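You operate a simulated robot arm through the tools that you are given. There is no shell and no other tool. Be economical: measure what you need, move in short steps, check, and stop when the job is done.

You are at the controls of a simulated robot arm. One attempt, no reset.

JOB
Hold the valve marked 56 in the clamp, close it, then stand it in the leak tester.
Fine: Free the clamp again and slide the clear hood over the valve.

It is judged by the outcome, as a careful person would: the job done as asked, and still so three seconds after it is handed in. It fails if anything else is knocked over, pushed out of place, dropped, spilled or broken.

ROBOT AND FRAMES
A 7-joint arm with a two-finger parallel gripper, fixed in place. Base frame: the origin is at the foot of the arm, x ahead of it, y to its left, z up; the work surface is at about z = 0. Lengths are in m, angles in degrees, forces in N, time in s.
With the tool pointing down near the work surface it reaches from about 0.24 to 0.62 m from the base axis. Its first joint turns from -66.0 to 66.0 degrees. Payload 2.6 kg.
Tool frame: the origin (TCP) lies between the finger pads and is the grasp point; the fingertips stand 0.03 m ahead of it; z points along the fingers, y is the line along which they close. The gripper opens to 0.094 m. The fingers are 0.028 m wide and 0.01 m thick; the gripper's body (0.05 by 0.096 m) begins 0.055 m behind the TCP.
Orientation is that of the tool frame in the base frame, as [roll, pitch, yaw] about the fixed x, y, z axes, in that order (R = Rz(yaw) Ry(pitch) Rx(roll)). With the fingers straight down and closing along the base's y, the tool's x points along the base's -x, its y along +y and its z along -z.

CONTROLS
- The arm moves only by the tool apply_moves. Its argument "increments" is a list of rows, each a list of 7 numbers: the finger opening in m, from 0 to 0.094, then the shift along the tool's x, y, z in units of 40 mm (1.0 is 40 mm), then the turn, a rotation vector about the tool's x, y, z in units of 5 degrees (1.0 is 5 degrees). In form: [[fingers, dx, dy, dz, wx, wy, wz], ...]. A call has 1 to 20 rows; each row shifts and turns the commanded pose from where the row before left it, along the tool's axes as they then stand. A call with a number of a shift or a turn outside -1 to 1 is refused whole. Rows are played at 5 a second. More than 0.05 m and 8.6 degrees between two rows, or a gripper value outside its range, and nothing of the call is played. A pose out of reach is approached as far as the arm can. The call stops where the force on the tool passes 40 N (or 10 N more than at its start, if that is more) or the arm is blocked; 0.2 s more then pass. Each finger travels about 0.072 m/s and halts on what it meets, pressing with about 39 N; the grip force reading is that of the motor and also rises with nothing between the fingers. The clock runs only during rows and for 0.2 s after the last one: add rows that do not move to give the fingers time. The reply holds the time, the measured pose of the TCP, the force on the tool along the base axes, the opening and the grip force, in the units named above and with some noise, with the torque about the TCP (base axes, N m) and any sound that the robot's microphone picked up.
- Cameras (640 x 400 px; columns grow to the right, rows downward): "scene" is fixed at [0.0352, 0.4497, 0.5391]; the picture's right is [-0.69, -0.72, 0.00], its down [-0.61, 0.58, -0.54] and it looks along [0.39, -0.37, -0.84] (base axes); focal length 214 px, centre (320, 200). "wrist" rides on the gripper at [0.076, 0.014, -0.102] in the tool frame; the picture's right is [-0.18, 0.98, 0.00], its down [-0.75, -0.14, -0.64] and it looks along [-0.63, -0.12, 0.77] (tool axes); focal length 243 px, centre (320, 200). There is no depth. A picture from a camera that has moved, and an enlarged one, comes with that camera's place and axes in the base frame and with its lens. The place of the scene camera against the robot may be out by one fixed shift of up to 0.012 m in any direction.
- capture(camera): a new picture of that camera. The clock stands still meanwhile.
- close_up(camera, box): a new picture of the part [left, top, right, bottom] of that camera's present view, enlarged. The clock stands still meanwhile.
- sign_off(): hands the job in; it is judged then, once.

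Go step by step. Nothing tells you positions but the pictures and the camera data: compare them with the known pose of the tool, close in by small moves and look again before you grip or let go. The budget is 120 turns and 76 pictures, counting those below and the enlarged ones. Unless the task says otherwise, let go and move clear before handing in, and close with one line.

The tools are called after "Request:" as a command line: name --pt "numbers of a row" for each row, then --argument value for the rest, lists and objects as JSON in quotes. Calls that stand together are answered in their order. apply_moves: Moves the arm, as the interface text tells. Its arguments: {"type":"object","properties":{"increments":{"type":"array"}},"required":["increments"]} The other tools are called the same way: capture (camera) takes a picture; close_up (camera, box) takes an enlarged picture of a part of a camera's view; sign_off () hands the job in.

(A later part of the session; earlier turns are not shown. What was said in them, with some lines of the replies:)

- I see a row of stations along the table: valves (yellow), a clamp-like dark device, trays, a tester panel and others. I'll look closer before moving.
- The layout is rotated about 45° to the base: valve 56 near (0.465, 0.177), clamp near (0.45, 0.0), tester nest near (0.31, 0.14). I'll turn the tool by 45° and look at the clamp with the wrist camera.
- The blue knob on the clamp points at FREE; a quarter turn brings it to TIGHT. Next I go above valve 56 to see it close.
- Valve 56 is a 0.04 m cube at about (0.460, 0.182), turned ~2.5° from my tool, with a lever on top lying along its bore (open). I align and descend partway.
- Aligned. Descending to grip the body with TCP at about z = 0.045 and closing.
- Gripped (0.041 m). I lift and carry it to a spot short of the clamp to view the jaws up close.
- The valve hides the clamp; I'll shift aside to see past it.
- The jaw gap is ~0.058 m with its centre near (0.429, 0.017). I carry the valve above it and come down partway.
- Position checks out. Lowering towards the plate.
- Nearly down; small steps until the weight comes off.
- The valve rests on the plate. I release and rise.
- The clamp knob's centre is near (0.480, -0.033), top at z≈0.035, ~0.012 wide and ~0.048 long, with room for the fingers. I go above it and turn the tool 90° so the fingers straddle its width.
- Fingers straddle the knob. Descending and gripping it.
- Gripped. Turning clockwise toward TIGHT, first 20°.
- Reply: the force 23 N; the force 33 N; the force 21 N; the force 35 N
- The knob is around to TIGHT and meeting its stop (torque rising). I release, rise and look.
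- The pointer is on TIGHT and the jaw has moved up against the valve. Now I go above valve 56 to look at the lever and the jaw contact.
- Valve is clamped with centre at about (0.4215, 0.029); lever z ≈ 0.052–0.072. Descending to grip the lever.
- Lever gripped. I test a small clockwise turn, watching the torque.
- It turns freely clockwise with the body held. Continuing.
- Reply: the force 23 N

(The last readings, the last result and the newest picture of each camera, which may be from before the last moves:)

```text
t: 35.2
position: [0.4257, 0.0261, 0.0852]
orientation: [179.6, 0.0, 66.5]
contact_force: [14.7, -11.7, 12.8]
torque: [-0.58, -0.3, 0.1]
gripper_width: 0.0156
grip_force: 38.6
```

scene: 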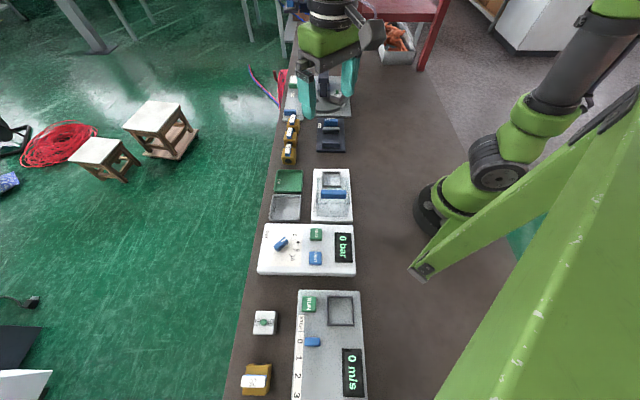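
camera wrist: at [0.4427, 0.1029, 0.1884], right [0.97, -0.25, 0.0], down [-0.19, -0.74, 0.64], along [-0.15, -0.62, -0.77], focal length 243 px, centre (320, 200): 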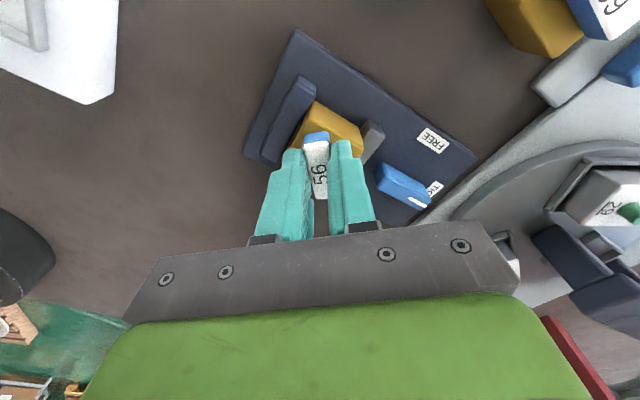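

Request:
apply_moves --pt "0.005 0 0.04 0.01 0 0 1" --pt "0.005 0 0 0 0 0 1" --pt "0.005 0 0 0 0 0 0"

Request:
capture --camera "wrist"

Request:
close_up --camera "scene" --box '[300, 100, 360, 160]'

```text
t: 36.0
position: [0.4277, 0.0263, 0.0854]
orientation: [179.7, 0.0, 56.5]
contact_force: [10.7, -12.2, 22.3]
torque: [-0.55, -0.09, 0.14]
gripper_width: 0.0153
grip_force: 39.3
```

```text
33 pictures are left
camera wrist: at [0.4802, 0.0824, 0.1877], right [0.72, -0.7, 0.0], down [-0.54, -0.55, 0.64], along [-0.44, -0.46, -0.77], focal length 243 px, centre (320, 200)
```

wrist: 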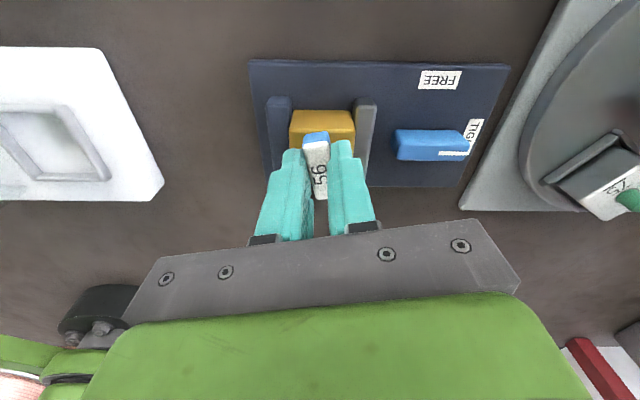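

```text
6.67 times, centred on (330, 130) of scene
camera zoom: at [0.0351, 0.4497, 0.5391], right [-0.69, -0.72, 0.0], down [-0.61, 0.58, -0.54], along [0.39, -0.37, -0.84], focal length 1430 px, centre (253, 667)
```

zoom: 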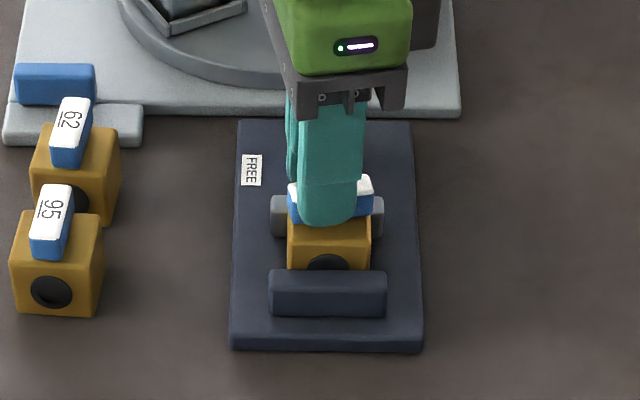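

About 12° to go; continuing gently.

Request:
apply_moves --pt "0.005 0 0.03 -0.02 0 0 1" --pt "0.005 0 0 0 0 0 1" --pt "0.005 0 0 0 0 0 0.5" --pt "0.005 0 0 0 0 0 0"

Request:
close_up --camera "wrist" --box '[240, 50, 440, 230]'

```text
t: 37.0
position: [0.4263, 0.0256, 0.0858]
orientation: [179.8, -0.1, 44.1]
contact_force: [16.4, -9.7, 6.0]
torque: [-0.35, -0.71, 0.4]
gripper_width: 0.0151
grip_force: 39.3
```

```text
2.22 times, centred on (340, 140) of wrist
camera zoom: at [0.4915, 0.0692, 0.1879], right [0.55, -0.83, 0.01], down [-0.64, -0.42, 0.64], along [-0.53, -0.36, -0.77], focal length 539 px, centre (276, 333)
```

zoom: 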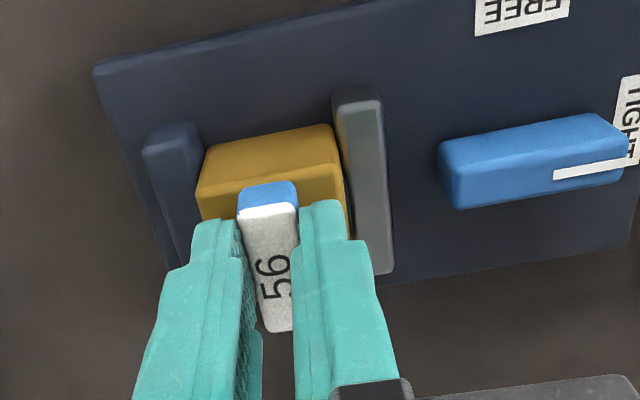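

Request:
apply_moves --pt "0.005 0 0.03 0 0 0 0.4" --pt "0.005 0 0 0 0 0 0"

```text
t: 37.6
position: [0.428, 0.0248, 0.0864]
orientation: [179.8, -0.1, 42.1]
contact_force: [16.1, -9.1, 2.9]
torque: [-0.22, -0.67, 0.66]
gripper_width: 0.0155
grip_force: 38.7
```

Stop reached: the lever is crosswise, so the valve is closed. I let go, rise, and turn back over the clamp knob to free it.

Request:
apply_moves --pt "0.03 0 0 0 0 0 -0.2" --pt "0.04 0 0 0 0 0 0" --pt "0.04 0 0 -0.8 0 0 0" --pt "0.04 0 0 -0.8 0 0 0" --pt "0.036 0 0 0 0 0 -1" --pt "0.036 0 0 0 0 0 -1" --pt "0.036 0 0 0 0 0 -1" --pt "0.036 0 0 0 0 0 -1" --pt "0.036 0 0 0 0 0 -1" --pt "0.036 0 0 0 0 0 -1" --pt "0.036 0 0 0 0 0 -1" --pt "0.036 0 0 0 0 0 -1" --pt "0.036 0 0 0 0 0 -1" --pt "0.036 0 0 0 0 0 -1" --pt "0.036 0 0 0 0 0 -1" --pt "0.036 0 0 0 0 0 -1" --pt "0.036 0 0 0 0 0 -1" --pt "0.036 0 0 0 0 0 -1" --pt "0.036 0 0 0 0 0 -1" --pt "0.036 0 0 0 0 0 -1"

Request:
apply_moves --pt "0.036 0 0 0 0 0 -1" --pt "0.036 0 0 0 0 0 -1" --pt "0.036 0 0 0 0 0 -0.28" --pt "0.036 0 0 0 0 0 0"

Request:
capture --camera "wrist"

Request:
close_up --camera "scene" --box '[300, 100, 360, 160]'

```text
t: 41.8
position: [0.4268, 0.0251, 0.1494]
orientation: [-180.0, 0.0, 123.2]
contact_force: [0.5, 0.5, 0.4]
torque: [-0.02, -0.01, 0.02]
gripper_width: 0.0362
grip_force: 0.0
```

```text
t: 42.8
position: [0.4267, 0.0245, 0.1503]
orientation: [-180.0, -0.1, 134.3]
contact_force: [-0.7, -0.2, 0.2]
torque: [0.03, -0.03, 0.04]
gripper_width: 0.0359
grip_force: 0.0
```

```text
30 pictures are left
camera wrist: at [0.3836, 0.0898, 0.2513], right [0.83, 0.56, 0.0], down [0.43, -0.64, 0.64], along [0.36, -0.53, -0.77], focal length 243 px, centre (320, 200)
```

wrist: 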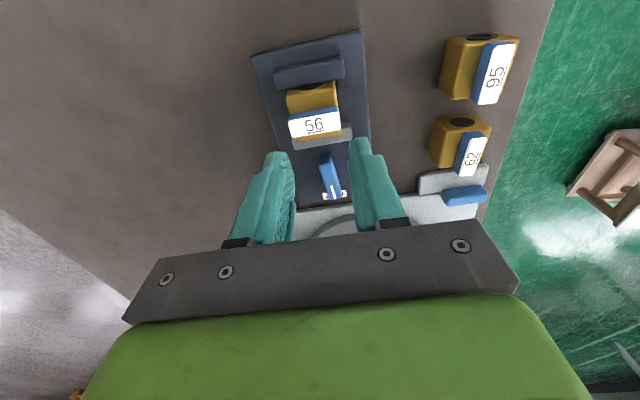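

```text
6.67 times, centred on (330, 130) of scene
camera zoom: at [0.0352, 0.4497, 0.5391], right [-0.69, -0.72, 0.0], down [-0.61, 0.58, -0.54], along [0.39, -0.37, -0.84], focal length 1430 px, centre (253, 667)
```

zoom: 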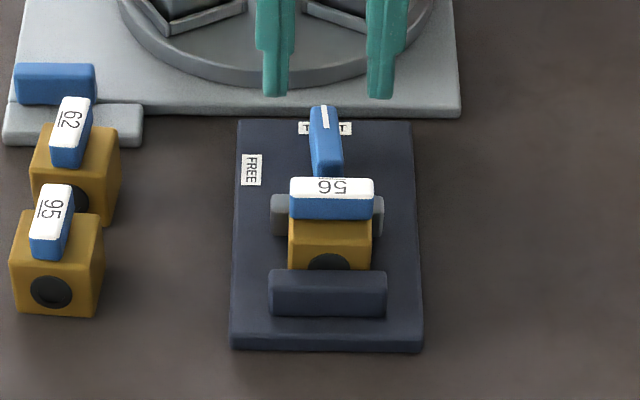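

The valve lever is crosswise. Now over the knob, descending partway.

Request:
apply_moves --pt "0.036 -0.7 -0.03 0 0 0 0" --pt "0.036 -0.7 -0.04 0 0 0 0" --pt "0.036 -0.59 0 0 0 0 0" --pt "0.036 0 0 0.8 0 0 0" --pt "0.036 0 0 0.7 0 0 0" --pt "0.036 0 0 0 0 0 0"

Request:
close_up --camera "wrist" --box '[240, 60, 440, 240]'

```text
t: 44.2
position: [0.4815, -0.033, 0.0905]
orientation: [180.0, 0.0, 134.4]
contact_force: [-0.8, -0.1, -0.6]
torque: [-0.01, 0.0, 0.01]
gripper_width: 0.036
grip_force: 0.0
```

```text
2.22 times, centred on (340, 150) of wrist
camera zoom: at [0.4392, 0.0312, 0.1915], right [0.83, 0.56, 0.0], down [0.43, -0.64, 0.64], along [0.36, -0.53, -0.77], focal length 539 px, centre (276, 311)
```

zoom: 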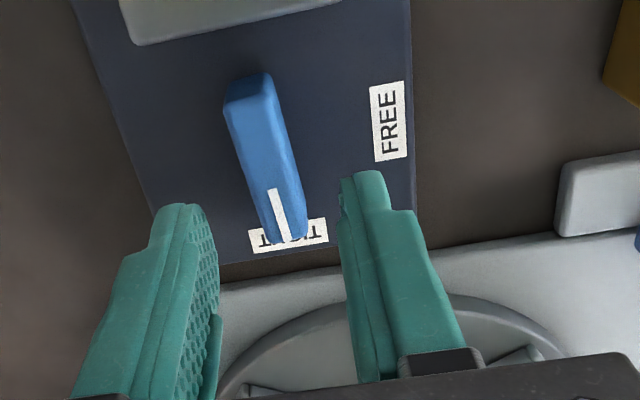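

Request:
apply_moves --pt "0.036 0.02 -0.04 0.5 0 0 -0.5" --pt "0.036 0 0 0.56 0 0 0" --pt "0.036 0 0 0 0 0 0" --pt "0.005 0 0 0 0 0 0" --pt "0.005 0 0 0 0 0 0" --pt "0.005 0 0 0 0 0 0"

Request:
apply_moves --pt "0.005 0 0 0 0 0 -1" --pt "0.005 0 0 0 0 0 -1" --pt "0.005 0 0 0 0 0 -1" --pt "0.005 0 0 0 0 0 -1" --pt "0.005 0 0 0 0 0 0"

```text
t: 45.6
position: [0.4795, -0.0335, 0.0473]
orientation: [179.9, 0.1, 137.0]
contact_force: [11.5, 2.7, -6.8]
torque: [-0.04, -0.08, -0.02]
gripper_width: 0.0148
grip_force: 45.4
```

```text
t: 46.8
position: [0.4791, -0.0351, 0.0473]
orientation: [-180.0, 0.2, 157.1]
contact_force: [24.0, -0.7, -16.4]
torque: [0.19, 0.11, 0.02]
gripper_width: 0.0148
grip_force: 44.7
```

Request:
apply_moves --pt "0.005 -0.03 0.01 0 0 0 0" --pt "0.005 0 0 0 0 0 -1" --pt "0.005 0 0 0 0 0 -1" --pt "0.005 0 0 0 0 0 -1" --pt "0.005 0 0 0 0 0 -1" --pt "0.005 0 0 0 0 0 0"

Request:
apply_moves --pt "0.005 0 0 0 0 0 -1" --pt "0.005 0 0 0 0 0 -1" --pt "0.005 0 0 0 0 0 -1" --pt "0.005 0 0 0 0 0 -1" --pt "0.005 0 0 0 0 0 0"

```text
t: 48.2
position: [0.4802, -0.0336, 0.0483]
orientation: [-180.0, 0.0, 177.1]
contact_force: [6.6, 2.0, -7.9]
torque: [-0.05, -1.14, 0.04]
gripper_width: 0.0148
grip_force: 44.5
```

```text
t: 49.4
position: [0.4788, -0.033, 0.0483]
orientation: [179.9, 0.0, -163.0]
contact_force: [1.1, 6.3, -4.5]
torque: [0.31, -1.39, 0.02]
gripper_width: 0.0151
grip_force: 45.3
```

Turning smoothly; the remaining ~27° to FREE.

Request:
apply_moves --pt "0.005 0 0 0 0 0 -1" --pt "0.005 0 0 0 0 0 -1" --pt "0.005 0 0 0 0 0 -1" --pt "0.005 0 0 0 0 0 -1" --pt "0.005 0 0 0 0 0 -1" --pt "0.005 0 0 0 0 0 0"

```text
t: 50.8
position: [0.4802, -0.0328, 0.0474]
orientation: [180.0, -0.1, -138.0]
contact_force: [-0.5, 12.2, 0.8]
torque: [-0.26, 0.38, 0.06]
gripper_width: 0.0149
grip_force: 44.6
```

Request:
apply_moves --pt "0.005 0 0 0 0 0 -0.6" --pt "0.005 0 0 0 0 0 0"

```text
t: 51.4
position: [0.4792, -0.0345, 0.047]
orientation: [179.9, 0.0, -135.0]
contact_force: [-3.8, 13.2, 2.2]
torque: [-0.38, 0.48, 0.02]
gripper_width: 0.015
grip_force: 44.9
```

Request:
apply_moves --pt "0.005 0 0 0 0 0 -0.4" --pt "0.005 0 0 0 0 0 0"

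```text
t: 52.0
position: [0.4795, -0.0341, 0.0464]
orientation: [179.9, 0.1, -133.2]
contact_force: [-0.9, 16.9, -1.1]
torque: [0.02, 0.18, -1.48]
gripper_width: 0.0151
grip_force: 44.9
```

FREE stop reached. Releasing, rising, and turning back to the valve.

Request:
apply_moves --pt "0.03 0 0 0 0 0 0.1" --pt "0.034 0 0 0 0 0 0" --pt "0.034 0 0 -0.8 0 0 0" --pt "0.034 0 0 -0.8 0 0 0" --pt "0.034 0 0 -0.8 0 0 0" --pt "0.06 0 0 0 0 0 1" --pt "0.094 0 0 0 0 0 1" --pt "0.094 0 0 0 0 0 1" --pt "0.094 0 0 0 0 0 1" --pt "0.094 0 0 0 0 0 1" --pt "0.094 0 0 0 0 0 1" --pt "0.094 0 0 0 0 0 1" --pt "0.094 0 0 0 0 0 1" --pt "0.094 0 0 0 0 0 1" --pt "0.094 0 0 0 0 0 1" --pt "0.094 0 0 0 0 0 1" --pt "0.094 0 0 0 0 0 1" --pt "0.094 0 0 0 0 0 1" --pt "0.094 0 0 0 0 0 1" --pt "0.094 0 0 0 0 0 1"

Request:
apply_moves --pt "0.094 0 0 0 0 0 1" --pt "0.094 0 0 0 0 0 1" --pt "0.094 0 0 0 0 0 1" --pt "0.094 0.7 0 0 0 0 0.1" --pt "0.094 0.7 0 0 0 0 0" --pt "0.094 0.8 0 0 0 0 0" --pt "0.094 0 0 0 0 0 0"

Request:
capture --camera "wrist"

Request:
close_up --camera "wrist" --box '[240, 20, 400, 180]'

```text
t: 56.2
position: [0.4802, -0.0348, 0.1435]
orientation: [-180.0, -0.1, 151.3]
contact_force: [0.4, 0.4, -0.4]
torque: [-0.03, 0.01, 0.0]
gripper_width: 0.0939
grip_force: 0.1
```

```text
t: 57.8
position: [0.4167, 0.0286, 0.1432]
orientation: [180.0, 0.0, 136.0]
contact_force: [0.1, -0.6, 0.5]
torque: [-0.03, -0.01, 0.02]
gripper_width: 0.094
grip_force: 0.1
```

```text
27 pictures are left
camera wrist: at [0.3722, 0.0924, 0.2451], right [0.82, 0.58, 0.0], down [0.44, -0.63, 0.64], along [0.37, -0.52, -0.77], focal length 243 px, centre (320, 200)
```

wrist: 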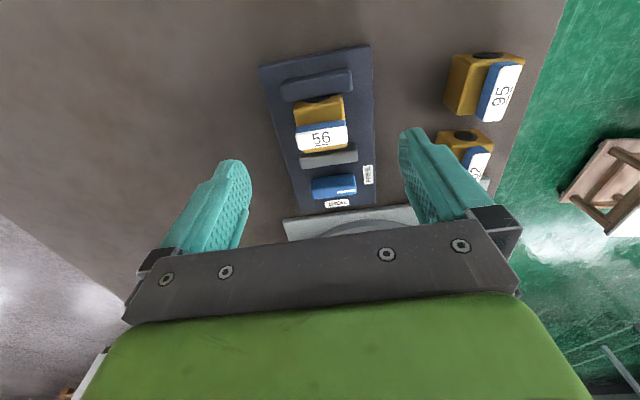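

```text
2.50 times, centred on (320, 100) of wrist
camera zoom: at [0.3722, 0.0924, 0.2451], right [0.82, 0.58, 0.0], down [0.44, -0.63, 0.64], along [0.37, -0.52, -0.77], focal length 606 px, centre (320, 450)
```

zoom: 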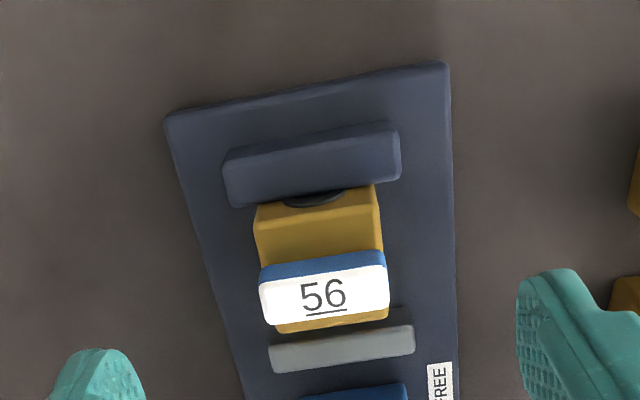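

Clamp is free, valve still standing closed at about (0.420, 0.028). Aligning, descending, gripping the body.

Request:
apply_moves --pt "0.08 -0.1 0.03 0 0 0 0" --pt "0.08 0 0 0.8 0 0 0" --pt "0.08 0 0 0.8 0 0 0" --pt "0.08 0 0 0.57 0 0 0" --pt "0.08 0 0 0 0 0 0" --pt "0.03 0 0 0 0 0 0" --pt "0.03 0 0 0 0 0 0" --pt "0.03 0 0 0 0 0 0" --pt "0.03 0 0 0 0 0 0"

Request:
close_up --camera "wrist" --box '[220, 60, 440, 240]'

```text
t: 59.8
position: [0.4192, 0.0251, 0.0563]
orientation: [180.0, 0.0, 135.9]
contact_force: [0.5, -0.6, -0.2]
torque: [-0.03, -0.02, 0.0]
gripper_width: 0.0456
grip_force: 38.6
```

```text
2.22 times, centred on (330, 150) of wrist
camera zoom: at [0.3746, 0.0889, 0.1577], right [0.82, 0.58, 0.0], down [0.44, -0.63, 0.64], along [0.37, -0.52, -0.77], focal length 539 px, centre (298, 311)
```

zoom: 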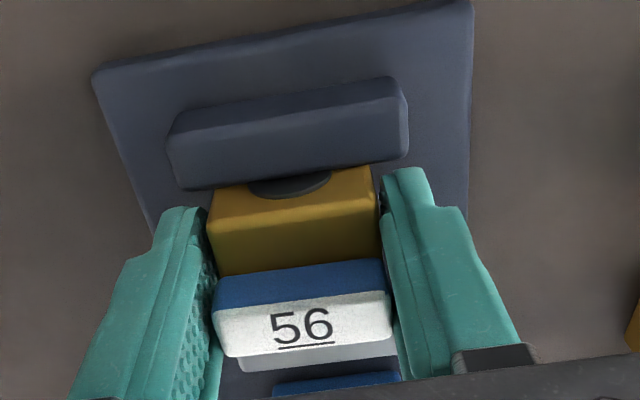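

The opening of 0.0456 says the fingers are on the lever's ends, not the body. I'll let go and instead grip the lever's flat sides from above, which held well before.

Request:
apply_moves --pt "0.08 0 0 0 0 0 0" --pt "0.08 0 0 0 0 0 0" --pt "0.08 0 0 -0.9 0 0 0" --pt "0.08 0 0 -0.9 0 0 -1" --pt "0.06 0 0 0 0 0 -1" --pt "0.05 0 0 0 0 0 -1" --pt "0.04 0 0 0 0 0 -1" --pt "0.04 0 0 0 0 0 -1" --pt "0.04 0 0 0 0 0 -1" --pt "0.04 0 0 0 0 0 -1" --pt "0.04 0 0 0 0 0 -1" --pt "0.04 0 0 0 0 0 -1" --pt "0.04 0 0 0 0 0 -1" --pt "0.04 0 0 0 0 0 -1" --pt "0.04 0 0 0 0 0 -1" --pt "0.04 0 0 0 0 0 -1" --pt "0.04 0 0 0 0 0 -1" --pt "0.04 0 0 0 0 0 -1" --pt "0.04 0 0 0 0 0 -1" --pt "0.04 0 0 0 0 0 -1"

Request:
apply_moves --pt "0.04 0 0 0 0 0 -1" --pt "0.04 0 0 0 0 0 0"

Request:
close_up --camera "wrist" --box '[220, 30, 440, 230]'

```text
t: 64.0
position: [0.4215, 0.025, 0.1283]
orientation: [180.0, 0.0, -138.9]
contact_force: [-1.2, -0.2, -0.6]
torque: [-0.04, -0.01, 0.0]
gripper_width: 0.0399
grip_force: 0.1
```

```text
t: 64.6
position: [0.4197, 0.0248, 0.1283]
orientation: [180.0, 0.0, -133.9]
contact_force: [0.8, 0.0, -0.2]
torque: [0.0, 0.0, 0.01]
gripper_width: 0.0398
grip_force: 0.1
```

```text
2.00 times, centred on (330, 130) of wrist
camera zoom: at [0.3574, -0.0188, 0.2301], right [-0.58, 0.82, 0.0], down [0.63, 0.44, 0.64], along [0.52, 0.37, -0.77], focal length 485 px, centre (300, 340)
```

zoom: 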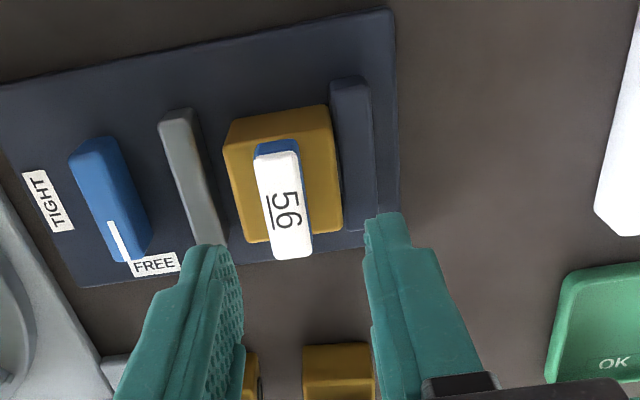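

Request:
apply_moves --pt "0.04 0.12 -0.12 0.4 0 0 0" --pt "0.04 0 0 0 0 0 0"

Request:
close_up --camera "wrist" --box '[220, 30, 440, 230]'

```text
t: 65.2
position: [0.4199, 0.0195, 0.1132]
orientation: [180.0, 0.0, -134.1]
contact_force: [-0.2, 0.2, -0.5]
torque: [0.02, 0.01, -0.02]
gripper_width: 0.0401
grip_force: 0.0
```

```text
2.00 times, centred on (330, 130) of wrist
camera zoom: at [0.3574, -0.0251, 0.2143], right [-0.58, 0.82, 0.0], down [0.63, 0.44, 0.64], along [0.52, 0.37, -0.77], focal length 485 px, centre (300, 340)
```

zoom: 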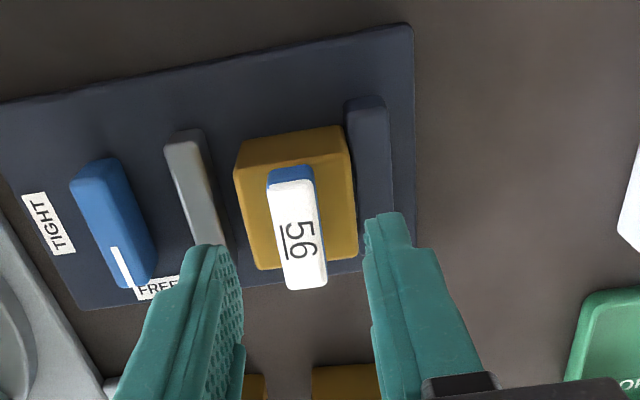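

Request:
apply_moves --pt "0.04 0.06 -0.02 0.3 0 0 0" --pt "0.04 0 0 0.42 0 0 0" --pt "0.04 0 0 0 0 0 0" --pt "0.005 0 0 0 0 0 0" --pt "0.005 0 0 0 0 0 0" --pt "0.005 0 0 0 0 0 0"

Request:
capture --camera "wrist"

```text
t: 66.6
position: [0.4189, 0.0152, 0.0829]
orientation: [180.0, 0.0, -134.1]
contact_force: [-0.3, -0.3, -0.7]
torque: [-0.05, -0.02, -0.04]
gripper_width: 0.0153
grip_force: 39.2
```

```text
22 pictures are left
camera wrist: at [0.3561, -0.0291, 0.1852], right [-0.58, 0.82, 0.0], down [0.63, 0.44, 0.64], along [0.52, 0.37, -0.77], focal length 243 px, centre (320, 200)
```

wrist: 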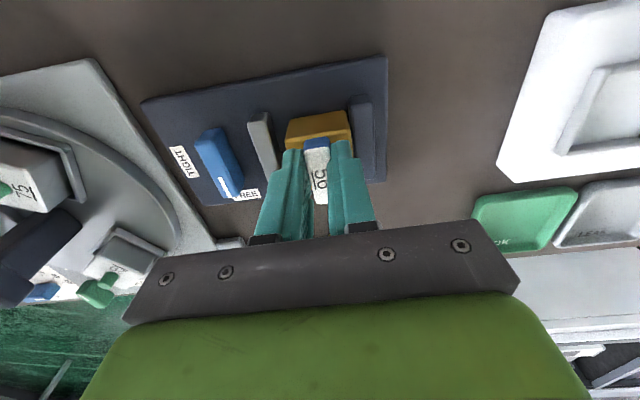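

Lever flats gripped. Lifting the valve and moving part of the way toward the tester to see the nest.

Request:
apply_moves --pt "0.005 0 0 -0.5 0 0 0" --pt "0.005 0 0 -0.9 0 0 0" --pt "0.005 0 0 -0.9 0 0 0" --pt "0.005 0.3 0.7 0 0 0 0" --pt "0.005 0.3 0.7 0 0 0 0" --pt "0.005 0.3 0.6 0 0 0 0" --pt "0.005 0 0 0 0 0 0"

Request:
capture --camera "wrist"

Request:
close_up --camera "scene" --box '[290, 100, 400, 230]'

```text
t: 68.2
position: [0.3369, 0.0461, 0.1759]
orientation: [-180.0, -0.1, -134.1]
contact_force: [0.5, 0.6, -3.4]
torque: [-0.06, 0.02, 0.01]
gripper_width: 0.0153
grip_force: 38.8
```

```text
21 pictures are left
camera wrist: at [0.2746, 0.0014, 0.278], right [-0.58, 0.82, 0.0], down [0.63, 0.44, 0.64], along [0.52, 0.37, -0.77], focal length 243 px, centre (320, 200)
```

wrist: 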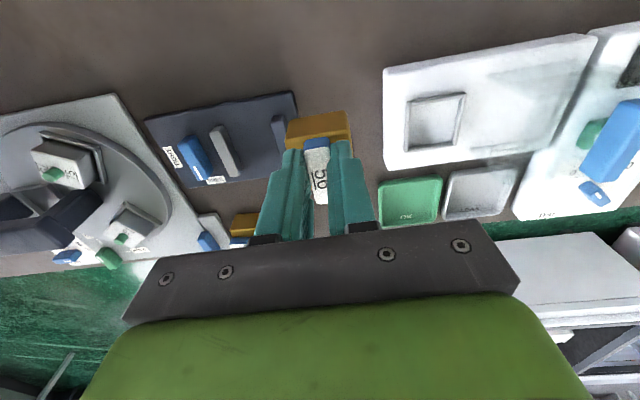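

```text
3.08 times, centred on (345, 165) of scene
camera zoom: at [0.0352, 0.4497, 0.5391], right [-0.69, -0.72, 0.0], down [-0.61, 0.58, -0.54], along [0.39, -0.37, -0.84], focal length 660 px, centre (243, 308)
```

zoom: 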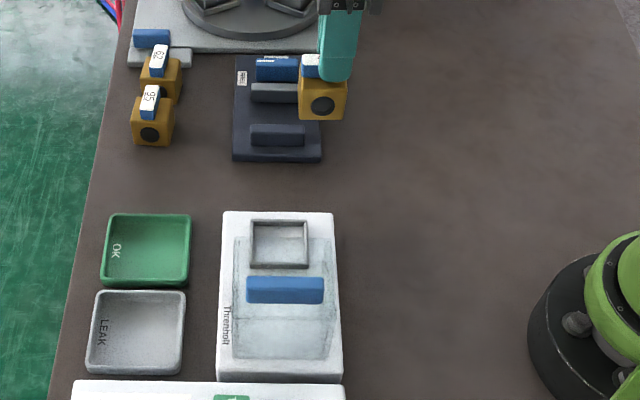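

Request:
close_up --camera "wrist" --box '[370, 20, 640, 220]'

Request:
close_up --camera "scene" --box '[320, 160, 360, 230]'

```text
2.00 times, centred on (505, 120) of wrist
camera zoom: at [0.2746, 0.0014, 0.278], right [-0.58, 0.82, 0.0], down [0.63, 0.44, 0.64], along [0.52, 0.37, -0.77], focal length 485 px, centre (-50, 360)
```

zoom: 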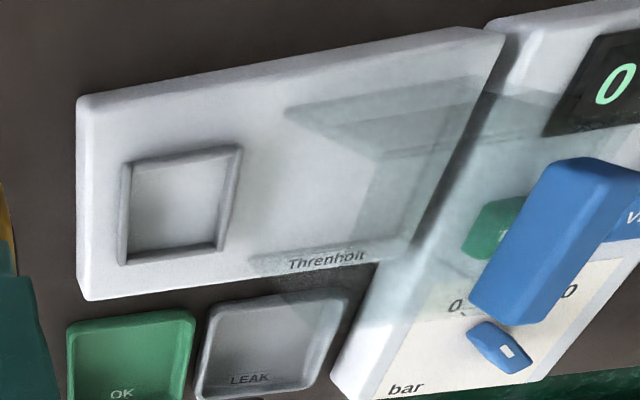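

```text
5.71 times, centred on (340, 195) of scene
camera zoom: at [0.0352, 0.4497, 0.5391], right [-0.69, -0.72, 0.0], down [-0.61, 0.58, -0.54], along [0.39, -0.37, -0.84], focal length 1226 px, centre (206, 229)
```

zoom: 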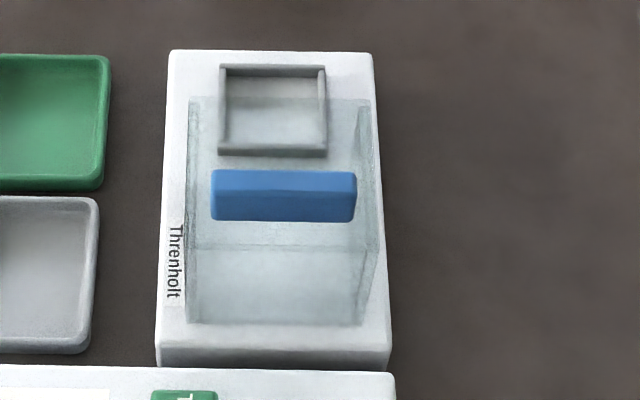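

I need a better fix on the nest's height and centre; moving closer, still short of it.

Request:
apply_moves --pt "0.005 -0.6 0.3 0 0 0 0" --pt "0.005 -0.6 0.3 0 0 0 0" --pt "0.005 0 0 0 0 0 0"

Request:
close_up --camera "wrist" --box '[320, 20, 640, 220]'

```text
t: 69.0
position: [0.3536, 0.0954, 0.1765]
orientation: [-180.0, -0.1, -134.0]
contact_force: [1.0, -0.3, -3.9]
torque: [-0.03, 0.0, -0.02]
gripper_width: 0.0151
grip_force: 39.3
```

```text
2.00 times, centred on (480, 120) of wrist
camera zoom: at [0.2907, 0.0519, 0.2785], right [-0.58, 0.82, 0.0], down [0.63, 0.44, 0.64], along [0.52, 0.37, -0.77], focal length 485 px, centre (0, 360)
```

zoom: 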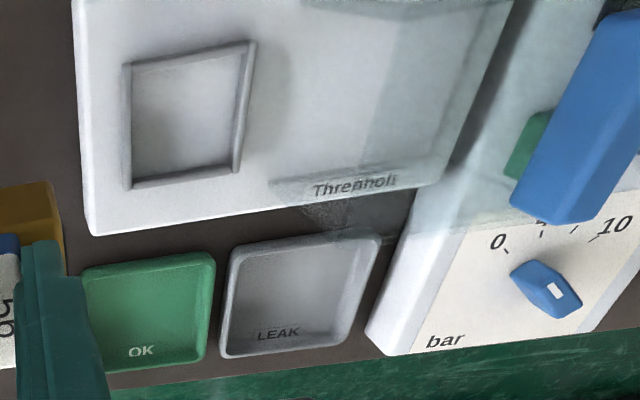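

Nest: rim top z≈0.03, ~0.05 m inside, centre ≈ (0.288, 0.160). Moving the valve above it and partway down to check.

Request:
apply_moves --pt "0.005 0 0.8 0 0 0 0" --pt "0.005 0 0.8 0 0 0 0" --pt "0.005 0 0.7 0 0 0 0" --pt "0.005 0 0 0.6 0 0 0" --pt "0.005 0 0 0.5 0 0 0" --pt "0.005 0 0 0 0 0 0"

Request:
close_up --camera "wrist" --box '[220, 40, 420, 220]'

Request:
close_up --camera "scene" --box '[310, 150, 370, 220]'

```text
t: 70.4
position: [0.2853, 0.1621, 0.1305]
orientation: [-180.0, 0.0, -134.1]
contact_force: [0.1, 0.0, -3.4]
torque: [-0.03, 0.01, 0.0]
gripper_width: 0.0155
grip_force: 38.8
```

```text
2.22 times, centred on (320, 130) of wrist
camera zoom: at [0.2228, 0.1182, 0.2329], right [-0.58, 0.82, 0.0], down [0.63, 0.44, 0.64], along [0.52, 0.37, -0.77], focal length 539 px, centre (320, 356)
```

zoom: 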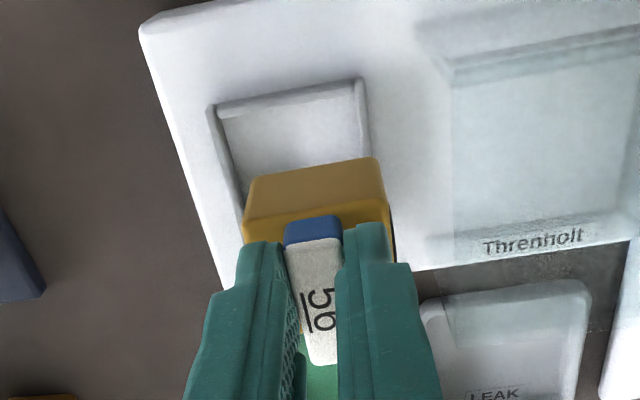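

```text
5.71 times, centred on (340, 185) of scene
camera zoom: at [0.0352, 0.4498, 0.5391], right [-0.69, -0.72, 0.0], down [-0.61, 0.58, -0.54], along [0.39, -0.37, -0.84], focal length 1226 px, centre (206, 286)
```

zoom: 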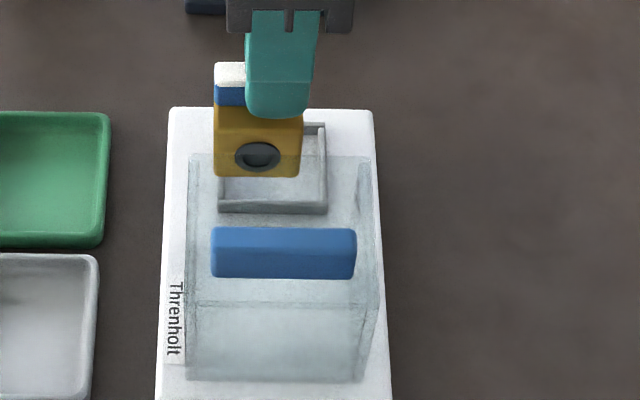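

In the scene view the valve hangs ~8 mm toward +w of the nest centre, and ~4 mm toward +v. Correcting and lowering to just above the rim.

Request:
apply_moves --pt "0.005 0.2 -0.1 0 0 0 0" --pt "0.005 0 0 0.5 0 0 0" --pt "0.005 0 0 0 0 0 0"

Request:
close_up --camera "wrist" --box '[240, 40, 400, 200]'

Request:
close_up --camera "scene" --box '[320, 155, 360, 195]'

```text
t: 71.2
position: [0.2845, 0.1537, 0.1105]
orientation: [-180.0, 0.1, -134.1]
contact_force: [-0.7, 0.7, -4.3]
torque: [-0.02, 0.02, 0.03]
gripper_width: 0.0152
grip_force: 38.7
```

```text
2.50 times, centred on (320, 120) of wrist
camera zoom: at [0.2215, 0.1092, 0.2125], right [-0.58, 0.82, 0.0], down [0.63, 0.44, 0.64], along [0.52, 0.37, -0.77], focal length 606 px, centre (320, 400)
```

zoom: 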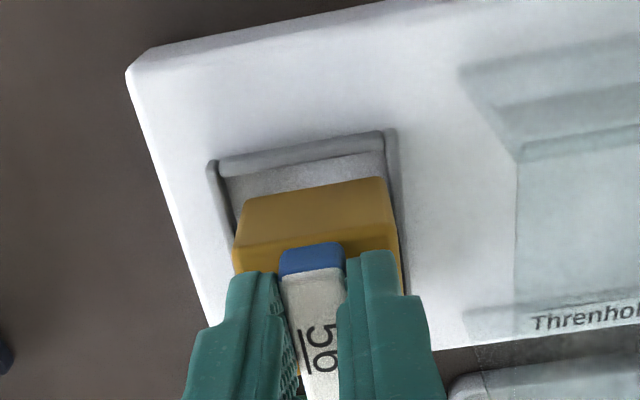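

```text
10.00 times, centred on (340, 175) of scene
camera zoom: at [0.0352, 0.4498, 0.5391], right [-0.69, -0.72, 0.0], down [-0.61, 0.58, -0.54], along [0.39, -0.37, -0.84], focal length 2145 px, centre (120, 450)
```

zoom: 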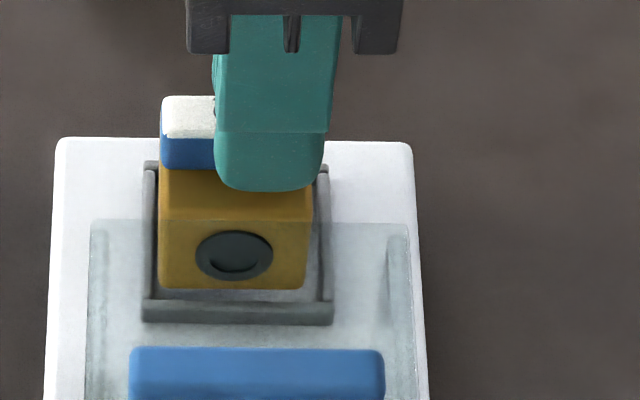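

Closer, still needs ~5 mm toward -v and ~1.5 mm toward -w. Adjusting and checking again.

Request:
apply_moves --pt "0.005 0.035 -0.125 0 0 0 0" --pt "0.005 0 0 0.08 0 0 0" --pt "0.005 0 0 0 0 0 0"

Request:
close_up --camera "wrist" --box '[260, 70, 380, 190]'

Request:
close_up --camera "scene" --box '[325, 160, 360, 195]'

```text
t: 72.0
position: [0.2874, 0.1487, 0.1094]
orientation: [-179.9, -0.1, -134.1]
contact_force: [-5.0, -1.6, 12.9]
torque: [-0.48, 0.21, -0.04]
gripper_width: 0.0152
grip_force: 38.8
```

```text
3.33 times, centred on (320, 130) of wrist
camera zoom: at [0.2241, 0.1047, 0.2108], right [-0.58, 0.82, 0.0], down [0.63, 0.44, 0.64], along [0.52, 0.37, -0.77], focal length 809 px, centre (320, 433)
```

zoom: 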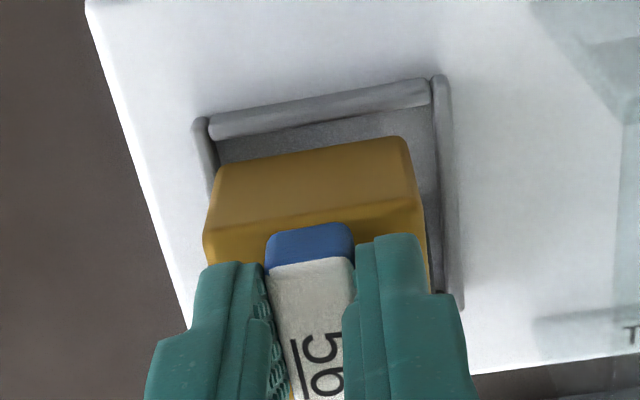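

```text
11.43 times, centred on (342, 178) of scene
camera zoom: at [0.0351, 0.4497, 0.5391], right [-0.69, -0.72, 0.0], down [-0.61, 0.58, -0.54], along [0.39, -0.37, -0.84], focal length 2451 px, centre (63, 457)
```

zoom: 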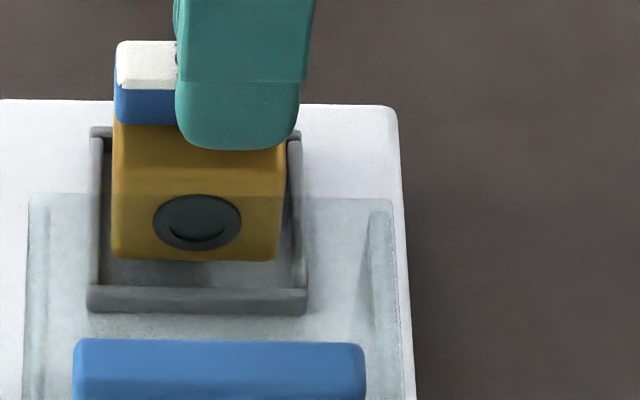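

The valve's -v edge touched the rim (rim is nearer z≈0.037). Lift slightly, shift ~3.3 mm back toward +v, and lower gently.

Request:
apply_moves --pt "0.005 0 0 -0.15 0 0 0" --pt "0.005 0.02 0.085 0 0 0 0" --pt "0.005 0 0 0.08 0 0 0" --pt "0.005 0 0 0.08 0 0 0" --pt "0.005 0 0 0 0 0 0"

```text
t: 73.2
position: [0.2828, 0.1502, 0.1067]
orientation: [-180.0, 0.0, -134.1]
contact_force: [0.5, 0.9, -4.7]
torque: [-0.04, 0.02, 0.01]
gripper_width: 0.0152
grip_force: 39.2
```

No contact now, already lower than before. Continuing down in small steps.

Request:
apply_moves --pt "0.005 0 0 0.08 0 0 0" --pt "0.005 0 0 0.08 0 0 0" --pt "0.005 0 0 0 0 0 0"

```text
t: 74.0
position: [0.2845, 0.1496, 0.1011]
orientation: [179.9, 0.0, -134.1]
contact_force: [-3.1, -2.4, 5.7]
torque: [0.03, 0.12, -0.03]
gripper_width: 0.015
grip_force: 39.0
```

Request:
close_up --camera "wrist" --box '[260, 70, 380, 190]'

Request:
close_up --camera "scene" --box '[325, 160, 360, 195]'

```text
3.33 times, centred on (320, 130) of wrist
camera zoom: at [0.2211, 0.1055, 0.2031], right [-0.58, 0.82, 0.0], down [0.63, 0.44, 0.64], along [0.52, 0.37, -0.77], focal length 809 px, centre (320, 433)
```

zoom: 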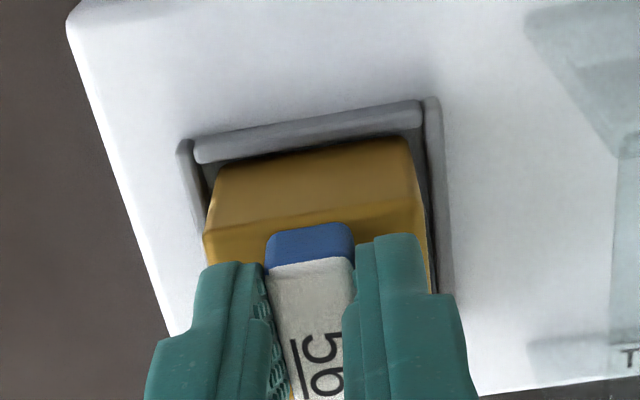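

```text
11.43 times, centred on (342, 178) of scene
camera zoom: at [0.0351, 0.4497, 0.5391], right [-0.69, -0.72, 0.0], down [-0.61, 0.58, -0.54], along [0.39, -0.37, -0.84], focal length 2451 px, centre (63, 457)
```

zoom: 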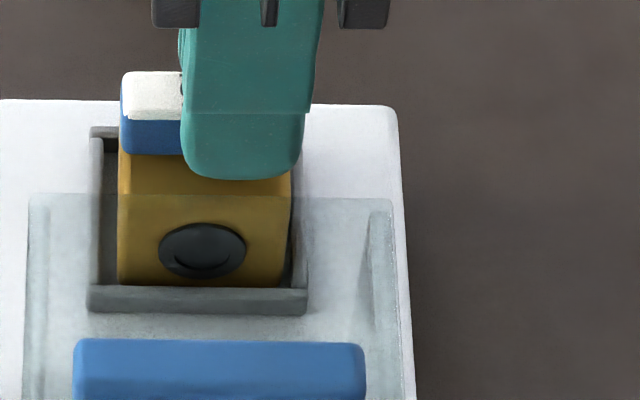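

The valve sits inside the nest walls and contact is even, so it's on the floor. Releasing gently and rising.

Request:
apply_moves --pt "0.005 0 0 0.02 0 0 0" --pt "0.03 0 0 0 0 0 0" --pt "0.034 0 0 0 0 0 0" --pt "0.034 0 0 -0.5 0 0 0" --pt "0.034 0 0 -0.8 0 0 0" --pt "0.034 0 0 -0.8 0 0 0" --pt "0.034 0 0 -0.8 0 0 0" --pt "0.034 0 0 0 0 0 0"

Request:
capture --camera "wrist"

Request:
close_up --camera "scene" --box '[315, 155, 365, 225]'

```text
t: 75.8
position: [0.283, 0.148, 0.2167]
orientation: [180.0, 0.0, -134.1]
contact_force: [0.4, 1.4, -0.7]
torque: [0.02, 0.01, -0.04]
gripper_width: 0.034
grip_force: 0.0
```

```text
8 pictures are left
camera wrist: at [0.2214, 0.1046, 0.3187], right [-0.58, 0.82, 0.0], down [0.63, 0.44, 0.64], along [0.52, 0.37, -0.77], focal length 243 px, centre (320, 200)
```

wrist: 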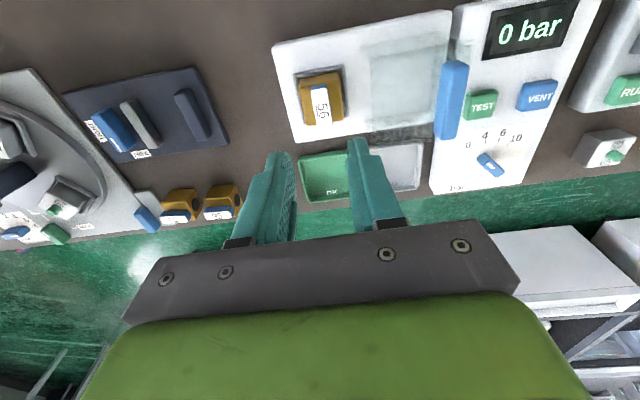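

```text
5.71 times, centred on (340, 190) of scene
camera zoom: at [0.0351, 0.4497, 0.5391], right [-0.69, -0.72, 0.0], down [-0.61, 0.58, -0.54], along [0.39, -0.37, -0.84], focal length 1226 px, centre (206, 257)
```

zoom: 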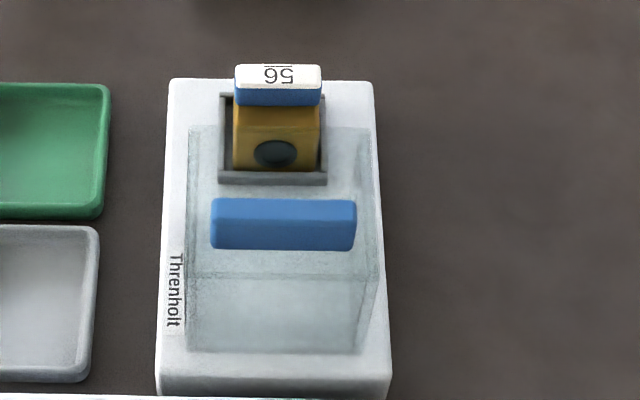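

Valve 56 stands in the nest, closed; clamp shows FREE. The hood's blue handle is at about (0.211, 0.233, 0.11). Moving above it.

Request:
apply_moves --pt "0.04 -0.07 0.7 0 0 0 0" --pt "0.04 -0.07 0.7 0 0 0 0" --pt "0.04 -0.07 0.7 0 0 0 0" --pt "0.04 -0.07 0.67 0 0 0 0" --pt "0.04 0 0 0.8 0 0 0" --pt "0.04 0 0 0 0 0 0"

Request:
capture --camera "wrist"

```text
t: 77.2
position: [0.2126, 0.2329, 0.1859]
orientation: [-180.0, -0.1, -134.1]
contact_force: [-0.7, -0.1, 0.3]
torque: [-0.01, 0.03, -0.02]
gripper_width: 0.0402
grip_force: 0.0
```

```text
6 pictures are left
camera wrist: at [0.1497, 0.1903, 0.2874], right [-0.58, 0.82, 0.0], down [0.63, 0.44, 0.64], along [0.52, 0.37, -0.77], focal length 243 px, centre (320, 200)
```

wrist: 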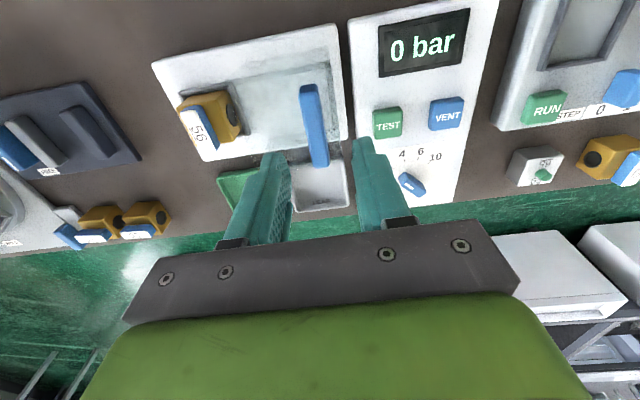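

Handle lies between the fingers; small sideways correction and descent.

Request:
apply_moves --pt "0.04 0.0 -0.1 0.4 0 0 0" --pt "0.04 0 0 0.4 0 0 0" --pt "0.04 0 0 0.4 0 0 0" --pt "0.04 0 0 0 0 0 0"

Request:
close_up --camera "wrist" --box '[220, 40, 440, 240]'

```text
t: 78.2
position: [0.2142, 0.2331, 0.1378]
orientation: [180.0, 0.1, -134.1]
contact_force: [0.3, -0.2, 0.5]
torque: [-0.02, 0.0, 0.02]
gripper_width: 0.0399
grip_force: 0.2
```

```text
2.00 times, centred on (330, 140) of wrist
camera zoom: at [0.152, 0.1888, 0.2401], right [-0.58, 0.82, 0.0], down [0.63, 0.44, 0.64], along [0.52, 0.37, -0.77], focal length 485 px, centre (300, 320)
```

zoom: 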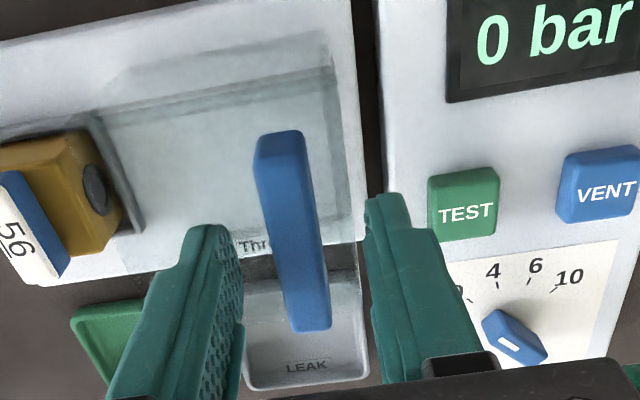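

Request:
apply_moves --pt "0.04 0 -0.03 0.1 0 0 0" --pt "0.04 0 0 0.1 0 0 0" --pt "0.04 0 0 0.08 0 0 0" --pt "0.04 0 0 0 0 0 0"

```text
t: 78.9
position: [0.2168, 0.2313, 0.1315]
orientation: [-179.9, 0.1, -134.3]
contact_force: [-1.9, -2.0, 4.0]
torque: [-0.15, 0.04, -0.03]
gripper_width: 0.0401
grip_force: 0.2
stopped in row 3: the force on the tool passed its limit at 53 N (the readings are from after the stop); the commanded pose is now the measured one
```

Fingertips touched the hood's top (~z 0.10). Raising 2 mm and gripping the handle.

Request:
apply_moves --pt "0.04 0 0 -0.05 0 0 0" --pt "0.04 0 0 0 0 0 0" --pt "0.005 0 0 0 0 0 0" --pt "0.005 0 0 0 0 0 0" --pt "0.005 0 0 0 0 0 0"

Request:
close_up --camera "wrist" --box '[220, 40, 440, 240]'

```text
t: 80.1
position: [0.2159, 0.2327, 0.1326]
orientation: [-179.9, 0.1, -134.5]
contact_force: [-0.1, 1.1, 0.5]
torque: [0.09, 0.05, -0.87]
gripper_width: 0.0137
grip_force: 44.8
```

```text
2.00 times, centred on (330, 140) of wrist
camera zoom: at [0.1525, 0.1885, 0.2347], right [-0.57, 0.82, 0.0], down [0.63, 0.44, 0.64], along [0.53, 0.37, -0.77], focal length 485 px, centre (300, 320)
```

zoom: 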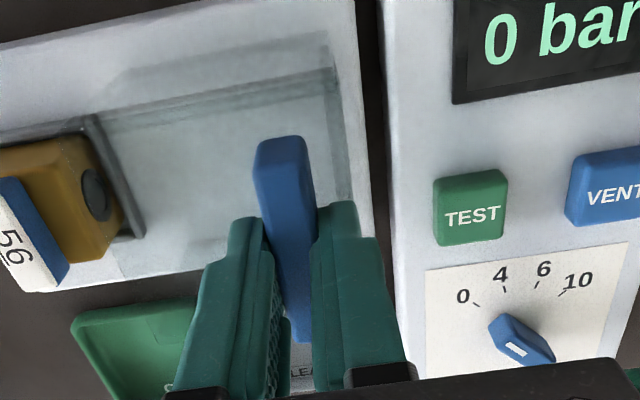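

Gripped. Relieving the slight twist and sliding the hood toward the nest, first 35 mm.

Request:
apply_moves --pt "0.005 0 0 0 0 0 0.2" --pt "0.005 0 -0.15 0 0 0 0" --pt "0.005 0 -0.25 0 0 0 0" --pt "0.005 0 -0.25 0 0 0 0" --pt "0.005 0 -0.25 0 0 0 0" --pt "0.005 0 0 0 0 0 0"

```text
t: 81.5
position: [0.2415, 0.2066, 0.1317]
orientation: [-180.0, 0.0, -135.4]
contact_force: [6.1, 7.7, -11.0]
torque: [-0.32, 0.48, 0.33]
gripper_width: 0.0136
grip_force: 45.2
```

Request:
apply_moves --pt "0.005 -0.02 0 0.015 0 0 0" --pt "0.005 0 -0.25 0 0 0 0" --pt "0.005 0 -0.25 0 0 0 0" --pt "0.005 0 -0.25 0 0 0 0" --pt "0.005 0 0 0 0 0 0"

Request:
close_up --camera "scene" --box '[300, 135, 380, 235]'

```text
t: 82.7
position: [0.2638, 0.1847, 0.1335]
orientation: [-180.0, -0.2, -135.4]
contact_force: [-14.4, -13.4, 24.0]
torque: [-0.54, 0.62, 0.6]
gripper_width: 0.0133
grip_force: 45.2
```

```text
4.00 times, centred on (340, 185) of scene
camera zoom: at [0.0351, 0.4497, 0.5392], right [-0.69, -0.72, 0.0], down [-0.61, 0.58, -0.54], along [0.39, -0.37, -0.84], focal length 858 px, centre (240, 260)
```

zoom: 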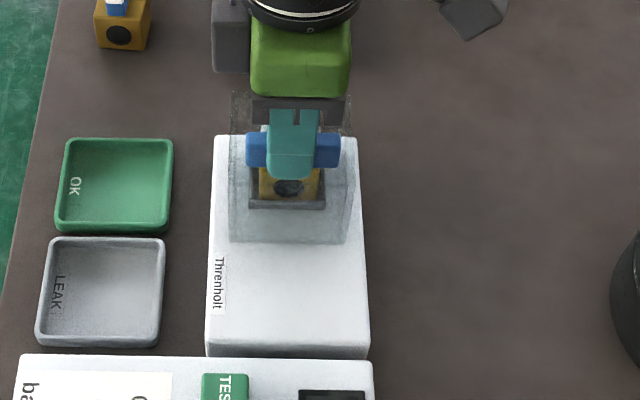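

The hood covers much of the valve already; about 35 mm more to centre. Continuing and watching for a stop.

Request:
apply_moves --pt "0.005 0.015 0 -0.012 0 0 -0.1" --pt "0.005 0 -0.2 0 0 0 0" --pt "0.005 0 -0.2 0 0 0 0" --pt "0.005 0 0 0 0 0 0"

```text
t: 83.7
position: [0.2735, 0.1728, 0.1335]
orientation: [-179.9, 0.0, -134.9]
contact_force: [-12.2, -12.1, 8.1]
torque: [0.42, -0.24, -0.18]
gripper_width: 0.0135
grip_force: 45.1
```

Request:
apply_moves --pt "0.005 0.015 0 0 0 0 0" --pt "0.005 0 -0.15 0 0 0 0" --pt "0.005 0 -0.15 0 0 0 0" --pt "0.005 0 0 0 0 0 0"

```text
t: 84.5
position: [0.2756, 0.1716, 0.1326]
orientation: [179.3, -0.1, -134.8]
contact_force: [-3.9, 4.0, -1.4]
torque: [-0.31, -0.59, -0.91]
gripper_width: 0.0134
grip_force: 45.1
stopped in row 3: the force on the tool passed its limit at 45 N (the readings are from after the stop); the commanded pose is now the measured one
```

A firm stop at ~85 mm of travel. I release, rise and move clear, then look.

Request:
apply_moves --pt "0.03 0 0 0 0 0 0" --pt "0.036 0 0 0 0 0 0" --pt "0.036 0 0 -0.6 0 0 0" --pt "0.036 0 0 -0.8 0 0 0" --pt "0.036 0 0 -0.8 0 0 0" --pt "0.036 0 -0.9 0 0 0 0" --pt "0.036 0 -0.9 0 0 0 0" --pt "0.036 0 0 0 0 0 0"

Request:
close_up --camera "scene" --box '[280, 100, 380, 230]'

```text
t: 86.3
position: [0.3281, 0.1207, 0.2208]
orientation: [179.3, 0.1, -134.7]
contact_force: [0.0, 0.9, 0.0]
torque: [0.02, -0.01, -0.03]
gripper_width: 0.0361
grip_force: 0.1
```

```text
3.08 times, centred on (330, 165) of scene
camera zoom: at [0.0352, 0.4497, 0.5391], right [-0.69, -0.72, 0.0], down [-0.61, 0.58, -0.54], along [0.39, -0.37, -0.84], focal length 660 px, centre (289, 308)
```

zoom: 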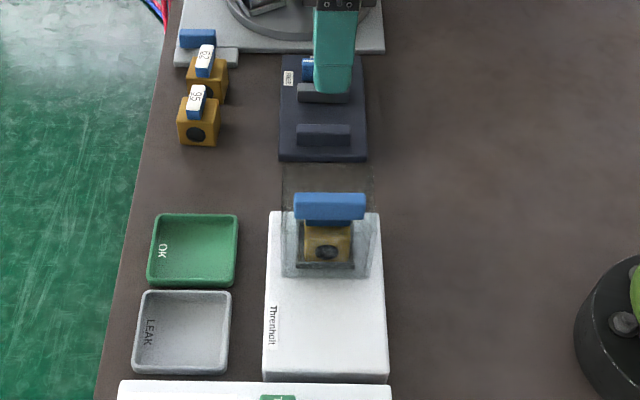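

The hood's back wall now stands right behind the nest with the valve under it. One last check from the wrist side.

Request:
apply_moves --pt "0.036 0.8 -0.5 0 0 0 0" --pt "0.036 0.8 0 0 0 0 0" --pt "0.036 0 0 0 0 0 0"

Request:
capture --camera "wrist"

```text
t: 87.1
position: [0.2988, 0.0586, 0.2198]
orientation: [179.2, 0.0, -134.6]
contact_force: [-0.8, 0.2, 0.0]
torque: [0.04, -0.02, 0.02]
gripper_width: 0.0363
grip_force: 0.1
```

```text
1 pictures are left
camera wrist: at [0.236, 0.0152, 0.3218], right [-0.57, 0.82, 0.01], down [0.63, 0.43, 0.64], along [0.52, 0.37, -0.77], focal length 243 px, centre (320, 200)
```

wrist: 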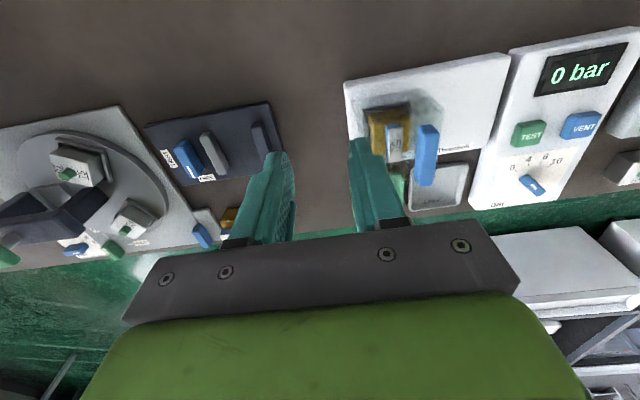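

The valve is closed and upright in the nest with the hood over it. The clamp is at FREE, everything else is in place, and the arm is clear, so I'm handing in.

Request:
sign_off

```text
The job is handed in.
```

Valve 56 was clamped, closed and stood in the leak tester; the clamp is free again and the clear hood is slid over the valve.
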